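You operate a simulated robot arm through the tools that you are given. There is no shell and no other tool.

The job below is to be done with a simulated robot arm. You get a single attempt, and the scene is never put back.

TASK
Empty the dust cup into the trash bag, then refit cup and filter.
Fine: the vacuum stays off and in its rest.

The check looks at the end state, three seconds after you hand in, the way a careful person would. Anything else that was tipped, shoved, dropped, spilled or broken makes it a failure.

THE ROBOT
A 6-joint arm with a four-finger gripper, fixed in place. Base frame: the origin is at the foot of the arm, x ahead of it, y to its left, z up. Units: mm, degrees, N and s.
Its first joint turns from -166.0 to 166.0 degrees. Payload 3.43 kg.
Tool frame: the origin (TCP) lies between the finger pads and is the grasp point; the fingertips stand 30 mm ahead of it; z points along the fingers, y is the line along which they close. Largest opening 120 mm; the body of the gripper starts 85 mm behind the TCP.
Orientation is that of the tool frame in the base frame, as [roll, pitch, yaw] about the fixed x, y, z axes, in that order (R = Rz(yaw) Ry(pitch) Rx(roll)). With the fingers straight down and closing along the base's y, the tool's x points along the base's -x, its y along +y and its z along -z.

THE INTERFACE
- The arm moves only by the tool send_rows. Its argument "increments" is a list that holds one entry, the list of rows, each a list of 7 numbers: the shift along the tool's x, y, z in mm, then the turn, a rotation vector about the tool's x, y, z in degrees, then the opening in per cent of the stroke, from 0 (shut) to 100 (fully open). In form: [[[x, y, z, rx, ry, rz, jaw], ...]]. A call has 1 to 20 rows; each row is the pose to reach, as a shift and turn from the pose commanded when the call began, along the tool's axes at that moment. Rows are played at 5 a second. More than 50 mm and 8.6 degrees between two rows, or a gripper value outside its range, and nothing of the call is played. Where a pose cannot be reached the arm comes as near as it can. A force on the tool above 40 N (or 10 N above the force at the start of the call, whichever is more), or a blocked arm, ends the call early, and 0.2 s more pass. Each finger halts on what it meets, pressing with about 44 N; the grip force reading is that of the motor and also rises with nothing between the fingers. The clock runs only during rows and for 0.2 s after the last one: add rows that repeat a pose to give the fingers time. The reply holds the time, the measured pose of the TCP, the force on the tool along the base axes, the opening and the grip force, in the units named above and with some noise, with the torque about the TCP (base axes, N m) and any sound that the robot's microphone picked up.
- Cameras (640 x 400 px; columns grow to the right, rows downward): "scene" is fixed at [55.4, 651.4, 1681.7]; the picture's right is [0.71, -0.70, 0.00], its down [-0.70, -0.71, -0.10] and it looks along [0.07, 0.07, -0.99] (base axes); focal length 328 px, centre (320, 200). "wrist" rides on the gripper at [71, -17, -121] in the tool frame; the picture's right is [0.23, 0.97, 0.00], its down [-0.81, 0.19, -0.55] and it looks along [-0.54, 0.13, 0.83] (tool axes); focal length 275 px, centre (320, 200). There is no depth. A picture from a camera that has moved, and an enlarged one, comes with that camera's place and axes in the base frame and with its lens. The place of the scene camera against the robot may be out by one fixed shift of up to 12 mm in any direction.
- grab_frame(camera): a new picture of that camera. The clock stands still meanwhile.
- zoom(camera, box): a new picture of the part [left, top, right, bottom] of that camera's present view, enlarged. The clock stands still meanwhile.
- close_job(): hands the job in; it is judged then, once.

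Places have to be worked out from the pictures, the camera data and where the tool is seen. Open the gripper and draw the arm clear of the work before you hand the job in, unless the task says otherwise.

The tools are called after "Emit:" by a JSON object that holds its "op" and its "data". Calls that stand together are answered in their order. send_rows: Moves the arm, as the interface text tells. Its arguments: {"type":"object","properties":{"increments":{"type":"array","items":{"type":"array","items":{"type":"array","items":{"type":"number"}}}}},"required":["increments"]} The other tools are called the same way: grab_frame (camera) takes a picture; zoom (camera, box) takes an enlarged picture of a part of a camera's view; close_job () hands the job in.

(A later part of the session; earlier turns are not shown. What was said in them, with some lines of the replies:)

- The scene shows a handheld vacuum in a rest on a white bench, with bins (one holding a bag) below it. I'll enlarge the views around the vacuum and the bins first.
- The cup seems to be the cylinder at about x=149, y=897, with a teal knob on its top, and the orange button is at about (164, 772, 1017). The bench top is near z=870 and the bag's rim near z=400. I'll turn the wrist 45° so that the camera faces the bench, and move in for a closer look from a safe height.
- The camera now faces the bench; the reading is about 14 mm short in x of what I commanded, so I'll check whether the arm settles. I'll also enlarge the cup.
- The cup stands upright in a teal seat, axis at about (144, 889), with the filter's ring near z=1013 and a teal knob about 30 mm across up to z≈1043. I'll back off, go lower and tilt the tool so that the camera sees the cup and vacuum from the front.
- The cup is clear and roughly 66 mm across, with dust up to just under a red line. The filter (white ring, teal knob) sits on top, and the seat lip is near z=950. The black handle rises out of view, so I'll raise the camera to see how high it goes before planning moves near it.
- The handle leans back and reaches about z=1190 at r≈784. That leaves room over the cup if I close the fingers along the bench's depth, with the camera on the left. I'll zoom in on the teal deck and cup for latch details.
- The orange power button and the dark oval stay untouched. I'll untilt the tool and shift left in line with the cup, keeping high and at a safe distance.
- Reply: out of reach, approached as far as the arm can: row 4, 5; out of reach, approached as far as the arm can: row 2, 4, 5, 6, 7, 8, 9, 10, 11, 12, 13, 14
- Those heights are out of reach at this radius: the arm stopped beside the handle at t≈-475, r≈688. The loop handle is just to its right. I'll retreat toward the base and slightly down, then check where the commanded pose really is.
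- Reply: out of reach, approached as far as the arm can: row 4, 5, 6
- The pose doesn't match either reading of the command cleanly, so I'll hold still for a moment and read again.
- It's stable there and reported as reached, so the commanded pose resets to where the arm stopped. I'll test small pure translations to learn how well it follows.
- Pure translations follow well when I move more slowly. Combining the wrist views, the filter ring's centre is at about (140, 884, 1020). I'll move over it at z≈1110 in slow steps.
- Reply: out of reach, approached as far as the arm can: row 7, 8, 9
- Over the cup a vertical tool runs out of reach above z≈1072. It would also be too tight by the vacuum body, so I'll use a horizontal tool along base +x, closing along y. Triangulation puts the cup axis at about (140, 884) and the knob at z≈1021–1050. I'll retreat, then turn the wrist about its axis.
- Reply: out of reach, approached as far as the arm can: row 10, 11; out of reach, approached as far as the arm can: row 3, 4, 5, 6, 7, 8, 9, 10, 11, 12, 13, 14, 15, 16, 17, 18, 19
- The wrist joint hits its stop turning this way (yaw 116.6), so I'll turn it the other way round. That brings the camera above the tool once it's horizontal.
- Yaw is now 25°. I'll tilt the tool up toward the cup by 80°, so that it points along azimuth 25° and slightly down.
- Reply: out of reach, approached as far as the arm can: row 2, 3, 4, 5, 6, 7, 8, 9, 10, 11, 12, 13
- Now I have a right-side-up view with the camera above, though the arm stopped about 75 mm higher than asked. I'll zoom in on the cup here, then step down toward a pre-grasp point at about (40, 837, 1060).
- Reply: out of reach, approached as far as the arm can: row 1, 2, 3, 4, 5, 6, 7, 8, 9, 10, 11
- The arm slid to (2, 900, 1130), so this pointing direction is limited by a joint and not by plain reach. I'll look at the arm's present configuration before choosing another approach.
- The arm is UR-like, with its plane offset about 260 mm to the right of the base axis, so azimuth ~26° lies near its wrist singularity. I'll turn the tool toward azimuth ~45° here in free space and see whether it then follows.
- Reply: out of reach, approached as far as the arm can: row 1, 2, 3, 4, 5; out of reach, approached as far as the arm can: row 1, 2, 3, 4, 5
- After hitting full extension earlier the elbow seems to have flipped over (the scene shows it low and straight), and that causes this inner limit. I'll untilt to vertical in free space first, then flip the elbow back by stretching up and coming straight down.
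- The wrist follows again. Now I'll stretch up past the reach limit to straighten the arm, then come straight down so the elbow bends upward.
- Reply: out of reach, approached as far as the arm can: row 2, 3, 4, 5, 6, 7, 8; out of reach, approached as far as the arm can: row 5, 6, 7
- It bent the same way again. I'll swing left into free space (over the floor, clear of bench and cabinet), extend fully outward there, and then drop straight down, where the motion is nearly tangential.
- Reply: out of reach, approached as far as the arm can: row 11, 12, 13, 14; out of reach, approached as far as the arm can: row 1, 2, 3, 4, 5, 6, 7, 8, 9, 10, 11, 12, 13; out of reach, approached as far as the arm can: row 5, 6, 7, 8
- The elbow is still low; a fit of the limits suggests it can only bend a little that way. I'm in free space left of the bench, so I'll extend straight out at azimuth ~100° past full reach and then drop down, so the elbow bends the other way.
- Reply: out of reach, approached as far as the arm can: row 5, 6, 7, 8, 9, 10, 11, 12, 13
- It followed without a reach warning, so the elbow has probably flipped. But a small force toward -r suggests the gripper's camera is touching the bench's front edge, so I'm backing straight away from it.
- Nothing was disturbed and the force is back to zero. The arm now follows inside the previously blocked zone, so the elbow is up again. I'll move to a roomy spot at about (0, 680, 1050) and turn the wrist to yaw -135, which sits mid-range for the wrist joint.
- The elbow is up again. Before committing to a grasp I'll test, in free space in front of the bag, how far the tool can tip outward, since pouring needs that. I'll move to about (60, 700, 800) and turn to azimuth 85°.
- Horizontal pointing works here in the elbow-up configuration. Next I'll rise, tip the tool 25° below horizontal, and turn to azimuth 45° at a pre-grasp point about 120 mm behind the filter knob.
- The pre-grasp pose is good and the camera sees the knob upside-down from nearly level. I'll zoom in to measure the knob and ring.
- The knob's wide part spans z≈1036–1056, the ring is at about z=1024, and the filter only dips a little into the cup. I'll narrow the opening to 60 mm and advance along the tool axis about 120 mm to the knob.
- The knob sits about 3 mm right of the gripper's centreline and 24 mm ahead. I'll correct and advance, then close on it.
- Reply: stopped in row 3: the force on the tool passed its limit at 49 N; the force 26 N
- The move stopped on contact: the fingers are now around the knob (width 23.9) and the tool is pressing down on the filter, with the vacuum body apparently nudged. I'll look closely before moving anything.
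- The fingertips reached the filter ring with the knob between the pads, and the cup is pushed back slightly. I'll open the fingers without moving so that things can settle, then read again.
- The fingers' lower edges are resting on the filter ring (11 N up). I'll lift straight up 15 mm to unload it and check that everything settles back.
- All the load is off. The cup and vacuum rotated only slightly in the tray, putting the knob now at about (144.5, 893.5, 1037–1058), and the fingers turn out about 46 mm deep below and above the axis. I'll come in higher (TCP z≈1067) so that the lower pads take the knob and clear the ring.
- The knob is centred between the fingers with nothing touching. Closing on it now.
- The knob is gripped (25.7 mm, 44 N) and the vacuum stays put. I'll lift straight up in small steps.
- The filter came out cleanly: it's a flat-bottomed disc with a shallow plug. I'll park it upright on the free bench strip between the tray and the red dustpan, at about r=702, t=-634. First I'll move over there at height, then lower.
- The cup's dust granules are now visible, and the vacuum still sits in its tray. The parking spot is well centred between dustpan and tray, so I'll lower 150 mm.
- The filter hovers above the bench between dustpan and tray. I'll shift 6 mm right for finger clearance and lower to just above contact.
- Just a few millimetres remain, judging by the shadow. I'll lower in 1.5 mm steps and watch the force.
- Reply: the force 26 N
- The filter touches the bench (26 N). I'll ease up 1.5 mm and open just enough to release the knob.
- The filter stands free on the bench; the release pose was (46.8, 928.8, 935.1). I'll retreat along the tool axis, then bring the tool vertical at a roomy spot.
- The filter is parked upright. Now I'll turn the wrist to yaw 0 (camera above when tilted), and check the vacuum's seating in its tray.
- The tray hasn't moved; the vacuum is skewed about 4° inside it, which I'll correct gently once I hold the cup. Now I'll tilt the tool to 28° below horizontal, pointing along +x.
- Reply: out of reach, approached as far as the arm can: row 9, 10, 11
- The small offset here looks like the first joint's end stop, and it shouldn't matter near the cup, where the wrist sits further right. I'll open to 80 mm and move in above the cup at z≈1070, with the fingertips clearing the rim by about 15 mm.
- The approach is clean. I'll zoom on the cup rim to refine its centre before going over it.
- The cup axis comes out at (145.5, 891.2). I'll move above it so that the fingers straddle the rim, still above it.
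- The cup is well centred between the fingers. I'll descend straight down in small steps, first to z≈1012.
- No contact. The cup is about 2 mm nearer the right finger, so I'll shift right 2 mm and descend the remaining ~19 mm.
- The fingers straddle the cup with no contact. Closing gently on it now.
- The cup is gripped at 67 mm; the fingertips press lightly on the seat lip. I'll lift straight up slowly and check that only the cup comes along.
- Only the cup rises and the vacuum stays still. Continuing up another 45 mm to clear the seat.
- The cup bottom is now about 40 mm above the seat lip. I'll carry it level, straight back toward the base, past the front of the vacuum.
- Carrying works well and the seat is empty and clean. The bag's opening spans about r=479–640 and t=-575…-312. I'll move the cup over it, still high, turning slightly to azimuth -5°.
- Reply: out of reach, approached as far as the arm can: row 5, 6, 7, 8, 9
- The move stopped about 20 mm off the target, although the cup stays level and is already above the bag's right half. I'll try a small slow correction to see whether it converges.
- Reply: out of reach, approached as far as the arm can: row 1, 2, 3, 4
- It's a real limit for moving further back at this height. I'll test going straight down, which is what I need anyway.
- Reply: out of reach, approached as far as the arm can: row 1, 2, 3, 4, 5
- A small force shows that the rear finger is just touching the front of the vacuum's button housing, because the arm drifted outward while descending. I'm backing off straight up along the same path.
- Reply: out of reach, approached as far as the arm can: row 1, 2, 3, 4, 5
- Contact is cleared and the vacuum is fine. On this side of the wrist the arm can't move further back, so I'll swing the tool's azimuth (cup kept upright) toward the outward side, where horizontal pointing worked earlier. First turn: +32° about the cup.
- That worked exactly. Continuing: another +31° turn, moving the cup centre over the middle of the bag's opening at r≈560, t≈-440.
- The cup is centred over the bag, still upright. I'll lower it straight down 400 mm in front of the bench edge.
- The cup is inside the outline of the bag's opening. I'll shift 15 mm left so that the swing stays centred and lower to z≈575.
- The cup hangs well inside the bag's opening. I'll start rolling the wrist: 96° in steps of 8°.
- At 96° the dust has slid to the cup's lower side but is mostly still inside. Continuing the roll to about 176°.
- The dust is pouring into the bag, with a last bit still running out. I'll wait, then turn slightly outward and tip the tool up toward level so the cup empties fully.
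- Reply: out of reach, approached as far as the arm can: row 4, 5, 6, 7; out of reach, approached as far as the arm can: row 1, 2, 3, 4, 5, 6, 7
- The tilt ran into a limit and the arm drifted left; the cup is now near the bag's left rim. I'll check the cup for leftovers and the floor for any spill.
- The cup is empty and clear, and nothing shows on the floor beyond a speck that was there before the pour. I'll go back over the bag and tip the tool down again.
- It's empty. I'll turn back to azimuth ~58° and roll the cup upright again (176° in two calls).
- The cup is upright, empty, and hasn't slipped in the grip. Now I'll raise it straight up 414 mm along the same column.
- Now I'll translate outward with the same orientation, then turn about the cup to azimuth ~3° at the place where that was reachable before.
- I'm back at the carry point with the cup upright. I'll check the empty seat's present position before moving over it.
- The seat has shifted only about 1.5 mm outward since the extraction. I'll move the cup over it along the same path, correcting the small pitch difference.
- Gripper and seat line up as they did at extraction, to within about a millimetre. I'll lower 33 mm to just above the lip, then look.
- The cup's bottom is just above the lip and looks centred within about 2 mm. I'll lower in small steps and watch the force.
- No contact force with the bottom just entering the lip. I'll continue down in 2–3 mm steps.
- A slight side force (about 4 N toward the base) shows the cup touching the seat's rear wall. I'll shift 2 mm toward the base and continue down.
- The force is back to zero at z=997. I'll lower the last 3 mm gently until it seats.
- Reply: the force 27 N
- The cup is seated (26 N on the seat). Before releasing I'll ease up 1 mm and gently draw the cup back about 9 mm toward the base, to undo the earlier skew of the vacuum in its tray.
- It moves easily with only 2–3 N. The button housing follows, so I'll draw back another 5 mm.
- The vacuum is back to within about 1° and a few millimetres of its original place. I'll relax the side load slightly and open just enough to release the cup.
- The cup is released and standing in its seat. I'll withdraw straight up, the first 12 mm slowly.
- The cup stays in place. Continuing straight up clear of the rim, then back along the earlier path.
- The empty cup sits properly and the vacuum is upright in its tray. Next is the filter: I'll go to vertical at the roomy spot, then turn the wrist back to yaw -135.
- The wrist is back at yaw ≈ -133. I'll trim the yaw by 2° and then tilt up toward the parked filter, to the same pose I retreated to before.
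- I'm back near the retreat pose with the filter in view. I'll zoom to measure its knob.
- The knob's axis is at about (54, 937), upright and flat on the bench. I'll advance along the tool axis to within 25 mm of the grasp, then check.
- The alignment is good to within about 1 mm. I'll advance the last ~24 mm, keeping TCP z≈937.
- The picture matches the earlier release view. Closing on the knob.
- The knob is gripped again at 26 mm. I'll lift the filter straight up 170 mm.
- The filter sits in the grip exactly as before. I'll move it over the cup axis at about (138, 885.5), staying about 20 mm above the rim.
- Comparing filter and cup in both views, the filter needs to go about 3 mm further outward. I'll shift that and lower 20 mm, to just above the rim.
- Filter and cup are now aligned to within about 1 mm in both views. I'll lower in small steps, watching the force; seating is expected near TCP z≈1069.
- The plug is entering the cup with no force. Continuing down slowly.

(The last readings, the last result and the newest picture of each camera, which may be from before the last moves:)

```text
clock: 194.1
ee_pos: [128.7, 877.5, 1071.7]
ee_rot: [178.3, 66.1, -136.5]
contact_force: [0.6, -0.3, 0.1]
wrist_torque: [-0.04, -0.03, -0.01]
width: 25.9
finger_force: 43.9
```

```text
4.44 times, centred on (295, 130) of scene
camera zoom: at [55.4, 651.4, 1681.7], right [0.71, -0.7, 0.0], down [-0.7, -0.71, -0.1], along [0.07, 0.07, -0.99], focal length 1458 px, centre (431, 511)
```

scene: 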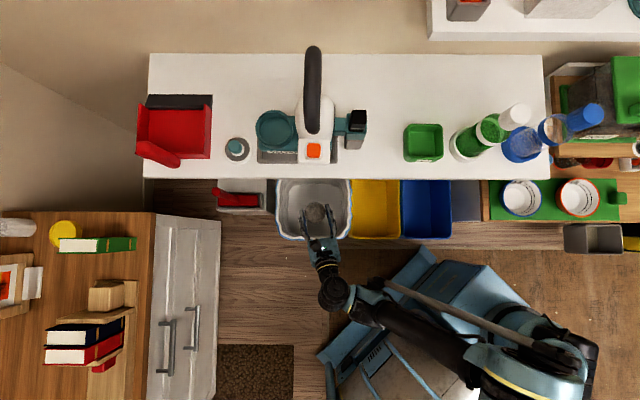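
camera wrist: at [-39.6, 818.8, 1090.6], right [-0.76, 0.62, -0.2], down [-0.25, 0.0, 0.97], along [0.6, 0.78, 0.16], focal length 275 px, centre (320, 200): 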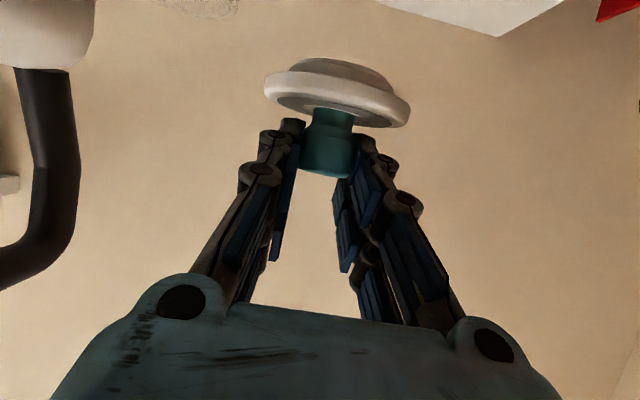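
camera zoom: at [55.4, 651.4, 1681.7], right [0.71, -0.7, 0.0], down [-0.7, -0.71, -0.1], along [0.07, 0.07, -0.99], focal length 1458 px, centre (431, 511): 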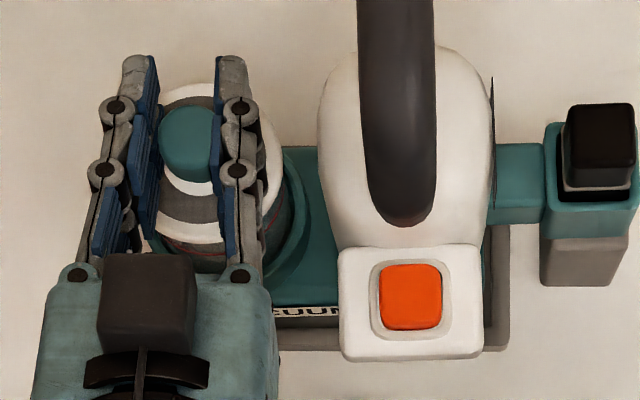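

It looks nearly seated, still without force. I'll go down in 0.7 mm steps until it touches.

Emit:
{"op": "send_rows", "data": {"increments": [[[0.7, 0, 0.3, 0, 0, 0, 16], [1.4, 0, 0.6, 0, 0, 0, 16], [2.1, 0, 0.9, 0, 0, 0, 16], [2.1, 0, 0.9, 0, 0, 0, 16]]]}}

Emit:
{"op": "zoom", "data": {"camera": "wrist", "box": [220, 0, 440, 180]}}

```text
clock: 195.1
ee_pos: [129.9, 876.9, 1068.2]
ee_rot: [178.3, 66.2, -136.6]
contact_force: [-0.2, -0.5, -0.6]
wrist_torque: [-0.02, 0.02, -0.04]
width: 25.9
finger_force: 44.5
```

```text
2.22 times, centred on (330, 90) of wrist
camera zoom: at [43.3, 766.4, 1052.2], right [-0.76, 0.62, -0.2], down [-0.25, 0.0, 0.97], along [0.6, 0.78, 0.16], focal length 612 px, centre (298, 444)
```

zoom: 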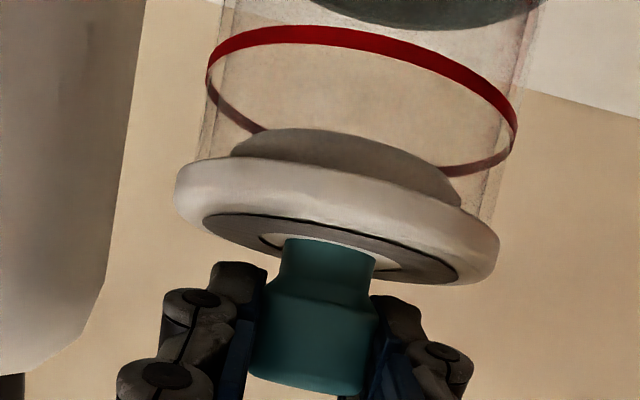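

Still no contact; continuing in 0.7 mm steps.

Emit:
{"op": "send_rows", "data": {"increments": [[[0.7, 0, 0.3, 0, 0, 0, 16], [1.4, 0, 0.6, 0, 0, 0, 16], [2.1, 0, 0.9, 0, 0, 0, 16], [2.1, 0, 0.9, 0, 0, 0, 16]]]}}

Emit:
{"op": "zoom", "data": {"camera": "wrist", "box": [220, 0, 440, 180]}}

```text
clock: 196.1
ee_pos: [130.0, 877.9, 1066.5]
ee_rot: [178.3, 66.2, -136.6]
contact_force: [-0.6, 3.8, 12.3]
wrist_torque: [0.29, -0.16, 0.04]
width: 25.9
finger_force: 43.9
```

```text
2.22 times, centred on (330, 90) of wrist
camera zoom: at [43.6, 767.0, 1051.0], right [-0.76, 0.62, -0.2], down [-0.25, 0.0, 0.97], along [0.6, 0.78, 0.16], focal length 612 px, centre (298, 444)
```

zoom: 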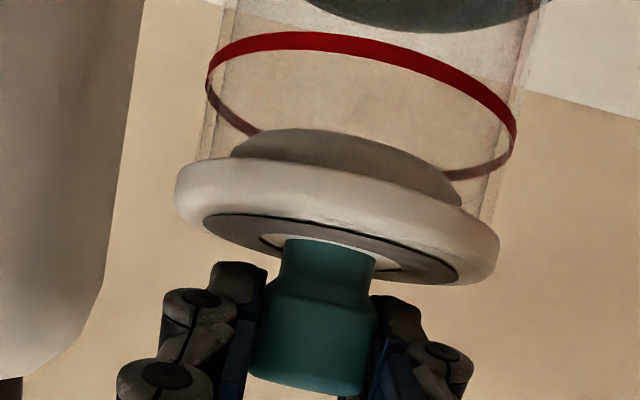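

Contact at 12 N, so the filter is on the rim. I'll press 0.8 mm more to seat it squarely.

Emit:
{"op": "send_rows", "data": {"increments": [[[0.7, 0, 0.3, 0, 0, 0, 16], [0.7, 0, 0.3, 0, 0, 0, 16]]]}}

Emit:
{"op": "zoom", "data": {"camera": "scene", "box": [245, 85, 345, 175]}}

Emit:
{"op": "zoom", "data": {"camera": "wrist", "box": [220, 0, 440, 180]}}

```text
clock: 196.7
ee_pos: [130.0, 876.8, 1066.9]
ee_rot: [178.2, 66.3, -136.5]
contact_force: [-2.6, 5.7, 27.3]
wrist_torque: [0.29, -0.18, 0.03]
width: 25.8
finger_force: 44.1
```

```text
4.44 times, centred on (295, 130) of scene
camera zoom: at [55.4, 651.4, 1681.7], right [0.71, -0.7, 0.0], down [-0.7, -0.71, -0.1], along [0.07, 0.07, -0.99], focal length 1458 px, centre (431, 511)
```

zoom: 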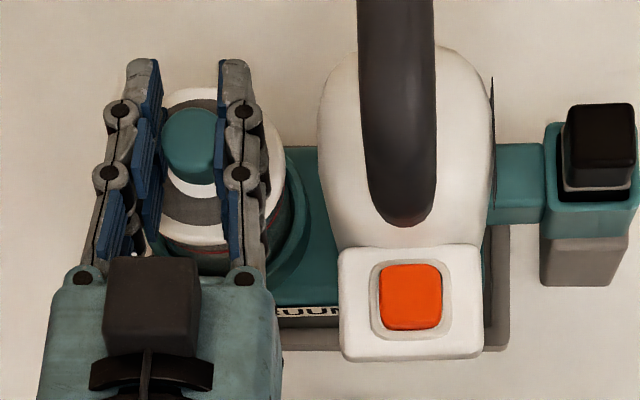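

```text
2.22 times, centred on (330, 90) of wrist
camera zoom: at [43.4, 766.7, 1050.5], right [-0.76, 0.62, -0.2], down [-0.26, 0.0, 0.97], along [0.6, 0.78, 0.16], focal length 612 px, centre (298, 444)
```

zoom: 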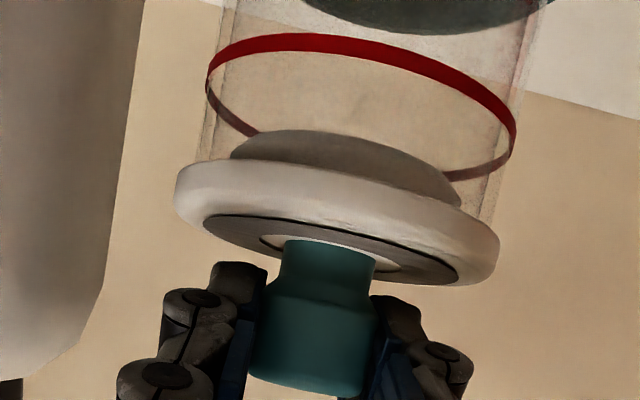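

It's firmly seated (27 N). I'll ease the push off by about 1 mm and open the fingers.

Emit:
{"op": "send_rows", "data": {"increments": [[[-0.9, 0, -0.4, 0, 0, 0, 16], [-0.9, 0, -0.4, 0, 0, 0, 22], [-0.9, 0, -0.4, 0, 0, 0, 30], [-0.9, 0, -0.4, 0, 0, 0, 38], [-0.9, 0, -0.4, 0, 0, 0, 46], [-0.9, 0, -0.4, 0, 0, 0, 46]]]}}

Emit:
{"op": "zoom", "data": {"camera": "wrist", "box": [220, 0, 440, 180]}}

Emit:
{"op": "zoom", "data": {"camera": "scene", "box": [245, 85, 345, 175]}}

```text
clock: 198.1
ee_pos: [129.9, 877.9, 1067.0]
ee_rot: [178.3, 66.3, -136.5]
contact_force: [0.4, -0.1, 0.3]
wrist_torque: [0.0, 0.01, -0.03]
width: 55.4
finger_force: 0.1
```

```text
2.22 times, centred on (330, 90) of wrist
camera zoom: at [43.1, 766.8, 1050.4], right [-0.76, 0.62, -0.2], down [-0.25, 0.0, 0.97], along [0.6, 0.78, 0.16], focal length 612 px, centre (298, 444)
```

zoom: 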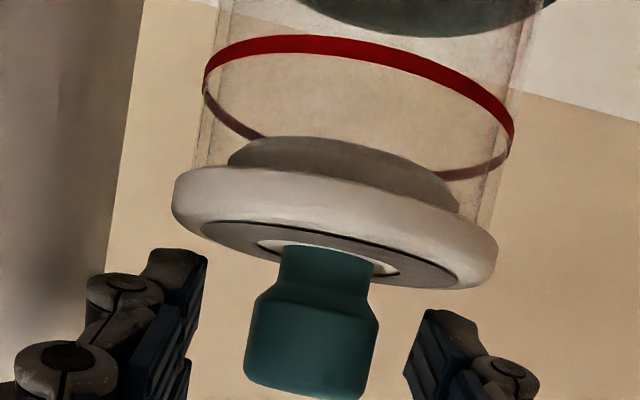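

```text
4.44 times, centred on (295, 130) of scene
camera zoom: at [55.4, 651.4, 1681.7], right [0.71, -0.7, 0.0], down [-0.7, -0.71, -0.1], along [0.07, 0.07, -0.99], focal length 1458 px, centre (431, 511)
```

zoom: 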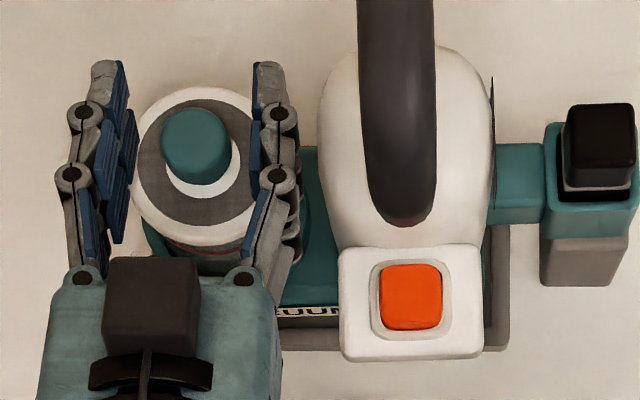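

Released and sitting flat. I'll withdraw along the tool axis, slowly at first.

Emit:
{"op": "send_rows", "data": {"increments": [[[-0.5, 0, -6, 0, 0, 0, 46], [-1, 0, -14, 0, 0, 0, 46], [-2, 0, -26, 0, 0, 0, 46], [-2, 0, -42, 0, 0, 0, 46], [-2, 0, -60, 0, 0, 0, 46], [-2, 0, -80, 0, 0, 0, 46], [-2, 0, -100, 0, 0, 0, 46], [-2, 0, -120, 0, 0, 0, 46], [-2, 0, -120, 0, 0, 0, 46]]]}}

Emit:
{"op": "zoom", "data": {"camera": "wrist", "box": [180, 0, 460, 180]}}

Emit:
{"op": "zoom", "data": {"camera": "scene", "box": [245, 90, 380, 180]}}

```text
clock: 200.1
ee_pos: [52.7, 799.3, 1118.4]
ee_rot: [178.3, 66.2, -136.5]
contact_force: [1.0, 0.2, -0.5]
wrist_torque: [0.02, 0.02, 0.01]
width: 55.3
finger_force: 0.1
```

```text
2.22 times, centred on (320, 90) of wrist
camera zoom: at [-33.1, 687.5, 1101.2], right [-0.76, 0.62, -0.2], down [-0.25, 0.0, 0.97], along [0.6, 0.78, 0.16], focal length 612 px, centre (320, 444)
```

zoom: 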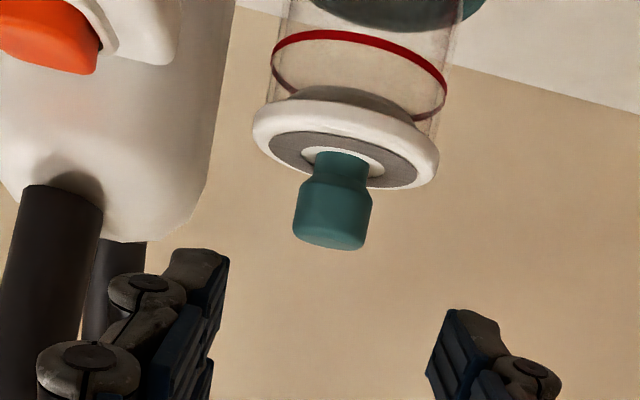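

```text
4.44 times, centred on (312, 135) of scene
camera zoom: at [55.4, 651.4, 1681.7], right [0.71, -0.7, 0.0], down [-0.7, -0.71, -0.1], along [0.07, 0.07, -0.99], focal length 1458 px, centre (353, 489)
```

zoom: 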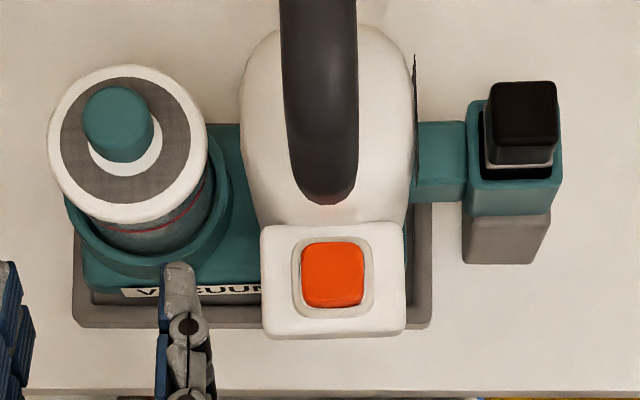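

The filter and cup look just as at the start: ring flush and centred on the cup. I'll draw the arm back to a clear, vertical pose and open the gripper fully.

Emit:
{"op": "send_rows", "data": {"increments": [[[2.6, -6, -13, 0, 6, 0, 46], [5.3, -12.3, -26, 0, 12, 0, 46], [7.9, -18.4, -39, 0, 18, 0, 60], [10.5, -24.5, -52, 0, 24, 0, 70], [13.2, -30.6, -65, 0, 30, 0, 80], [15.8, -36.8, -78, 0, 36, 0, 90], [18.5, -42.9, -91, 0, 42, 0, 100], [21, -49, -104, 0, 48, 0, 100], [23.7, -55.1, -117, 0, 54, 0, 100], [26.4, -61.3, -130, 0, 60, 0, 100], [29, -67.4, -143, 0, 66, 0, 100], [29, -67.4, -143, 0, 66, 0, 100]]]}}

Emit:
{"op": "grab_frame", "data": {"camera": "scene"}}

Emit:
{"op": "zoom", "data": {"camera": "scene", "box": [130, 50, 400, 190]}}

Emit:
{"op": "grab_frame", "data": {"camera": "wrist"}}

```text
clock: 202.7
ee_pos: [2.6, 652.5, 1147.9]
ee_rot: [179.2, 0.2, -135.0]
contact_force: [0.7, 0.8, 0.3]
wrist_torque: [0.0, -0.02, -0.01]
width: 119.9
finger_force: 0.1
```

```text
taken
```

scene: 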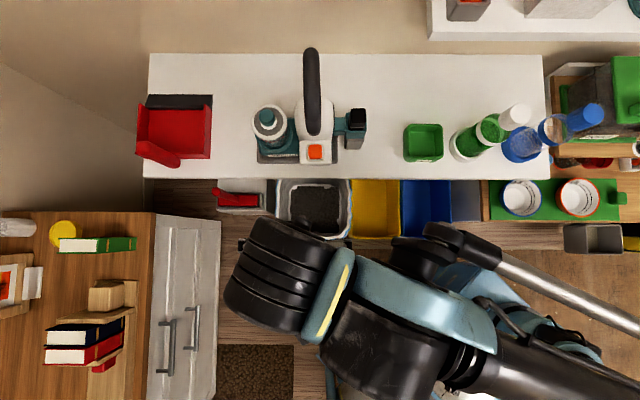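

```text
2.37 times, centred on (265, 120) of scene
camera zoom: at [55.4, 651.4, 1681.7], right [0.71, -0.7, 0.0], down [-0.7, -0.71, -0.1], along [0.07, 0.07, -0.99], focal length 778 px, centre (450, 390)
```

zoom: 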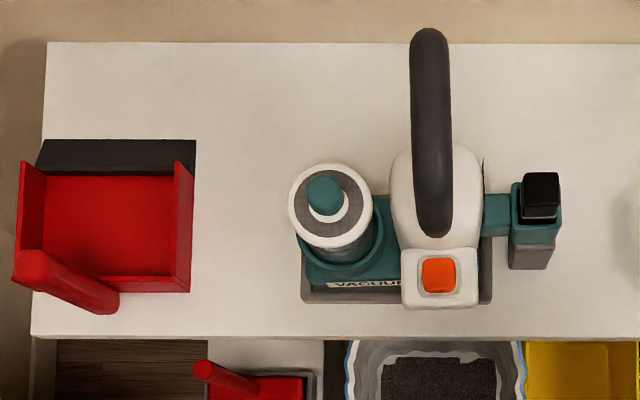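

```text
taken
camera wrist: at [-35.8, 588.2, 1268.6], right [-0.85, 0.52, 0.01], down [0.44, 0.7, 0.56], along [0.28, 0.48, -0.83], focal length 275 px, centre (320, 200)
```

wrist: 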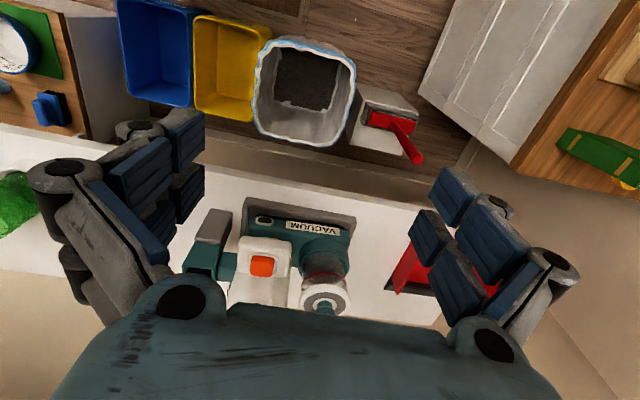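

Everything looks in order. As a last check I'll zoom on the vacuum (indicator, seating) and on the bag and floor around it.

Emit:
{"op": "zoom", "data": {"camera": "wrist", "box": [180, 180, 370, 320]}}

Emit:
{"op": "zoom", "data": {"camera": "wrist", "box": [180, 0, 460, 190]}}

```text
2.86 times, centred on (275, 250) of wrist
camera zoom: at [-35.8, 588.2, 1268.6], right [-0.85, 0.52, 0.01], down [0.44, 0.7, 0.56], along [0.28, 0.48, -0.83], focal length 786 px, centre (449, 57)
```

zoom: 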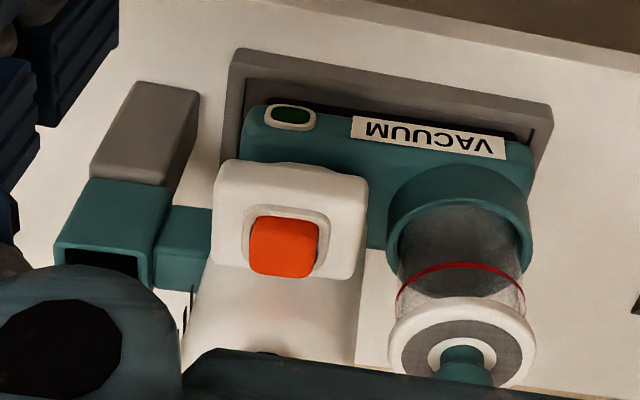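

```text
2.11 times, centred on (320, 95) of wrist
camera zoom: at [-35.8, 588.2, 1268.6], right [-0.85, 0.52, 0.01], down [0.44, 0.7, 0.56], along [0.28, 0.48, -0.83], focal length 580 px, centre (320, 421)
```

zoom: 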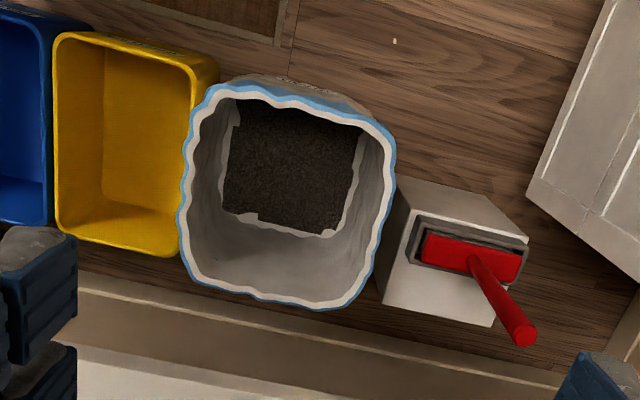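

I emptied the dust cup into the trash bag and put the cup and filter back. The dust lies in the bag, the empty cup is in its seat, and the filter sits flush on top.

- **Vacuum:** it is upright in its tray and its indicator is dark, as at the start. I bumped it while reaching for the filter and pulled it most of the way back. It now sits about 2° and a few millimetres off its original position.
- **Floor:** one small speck shows left of the bag. It was there before I poured, though I can't say since when.

The gripper is open and the arm is clear, so I'm handing in now.

Emit:
{"op": "close_job", "data": {}}

```text
The job is handed in.
```

I emptied the dust cup into the trash bag, then refitted the cup and the filter. The job is handed in; I haven't seen the result of the check.

- **Cup and filter:** the last pictures show the empty cup in its seat and the filter flush on top. The dust is in the bag.
- **Vacuum:** it is still off and in its tray. I knocked it while first reaching for the filter knob, and a finger touched it once more while I was carrying the cup. I pulled it most of the way back; it now sits about 2° and up to about 5 mm from where it started.
- **Spills:** I saw none. One small speck is on the floor left of the bag. It was already there before I poured, but I can't say whether it was there at the start.

The gripper is open and the arm is clear of the work.
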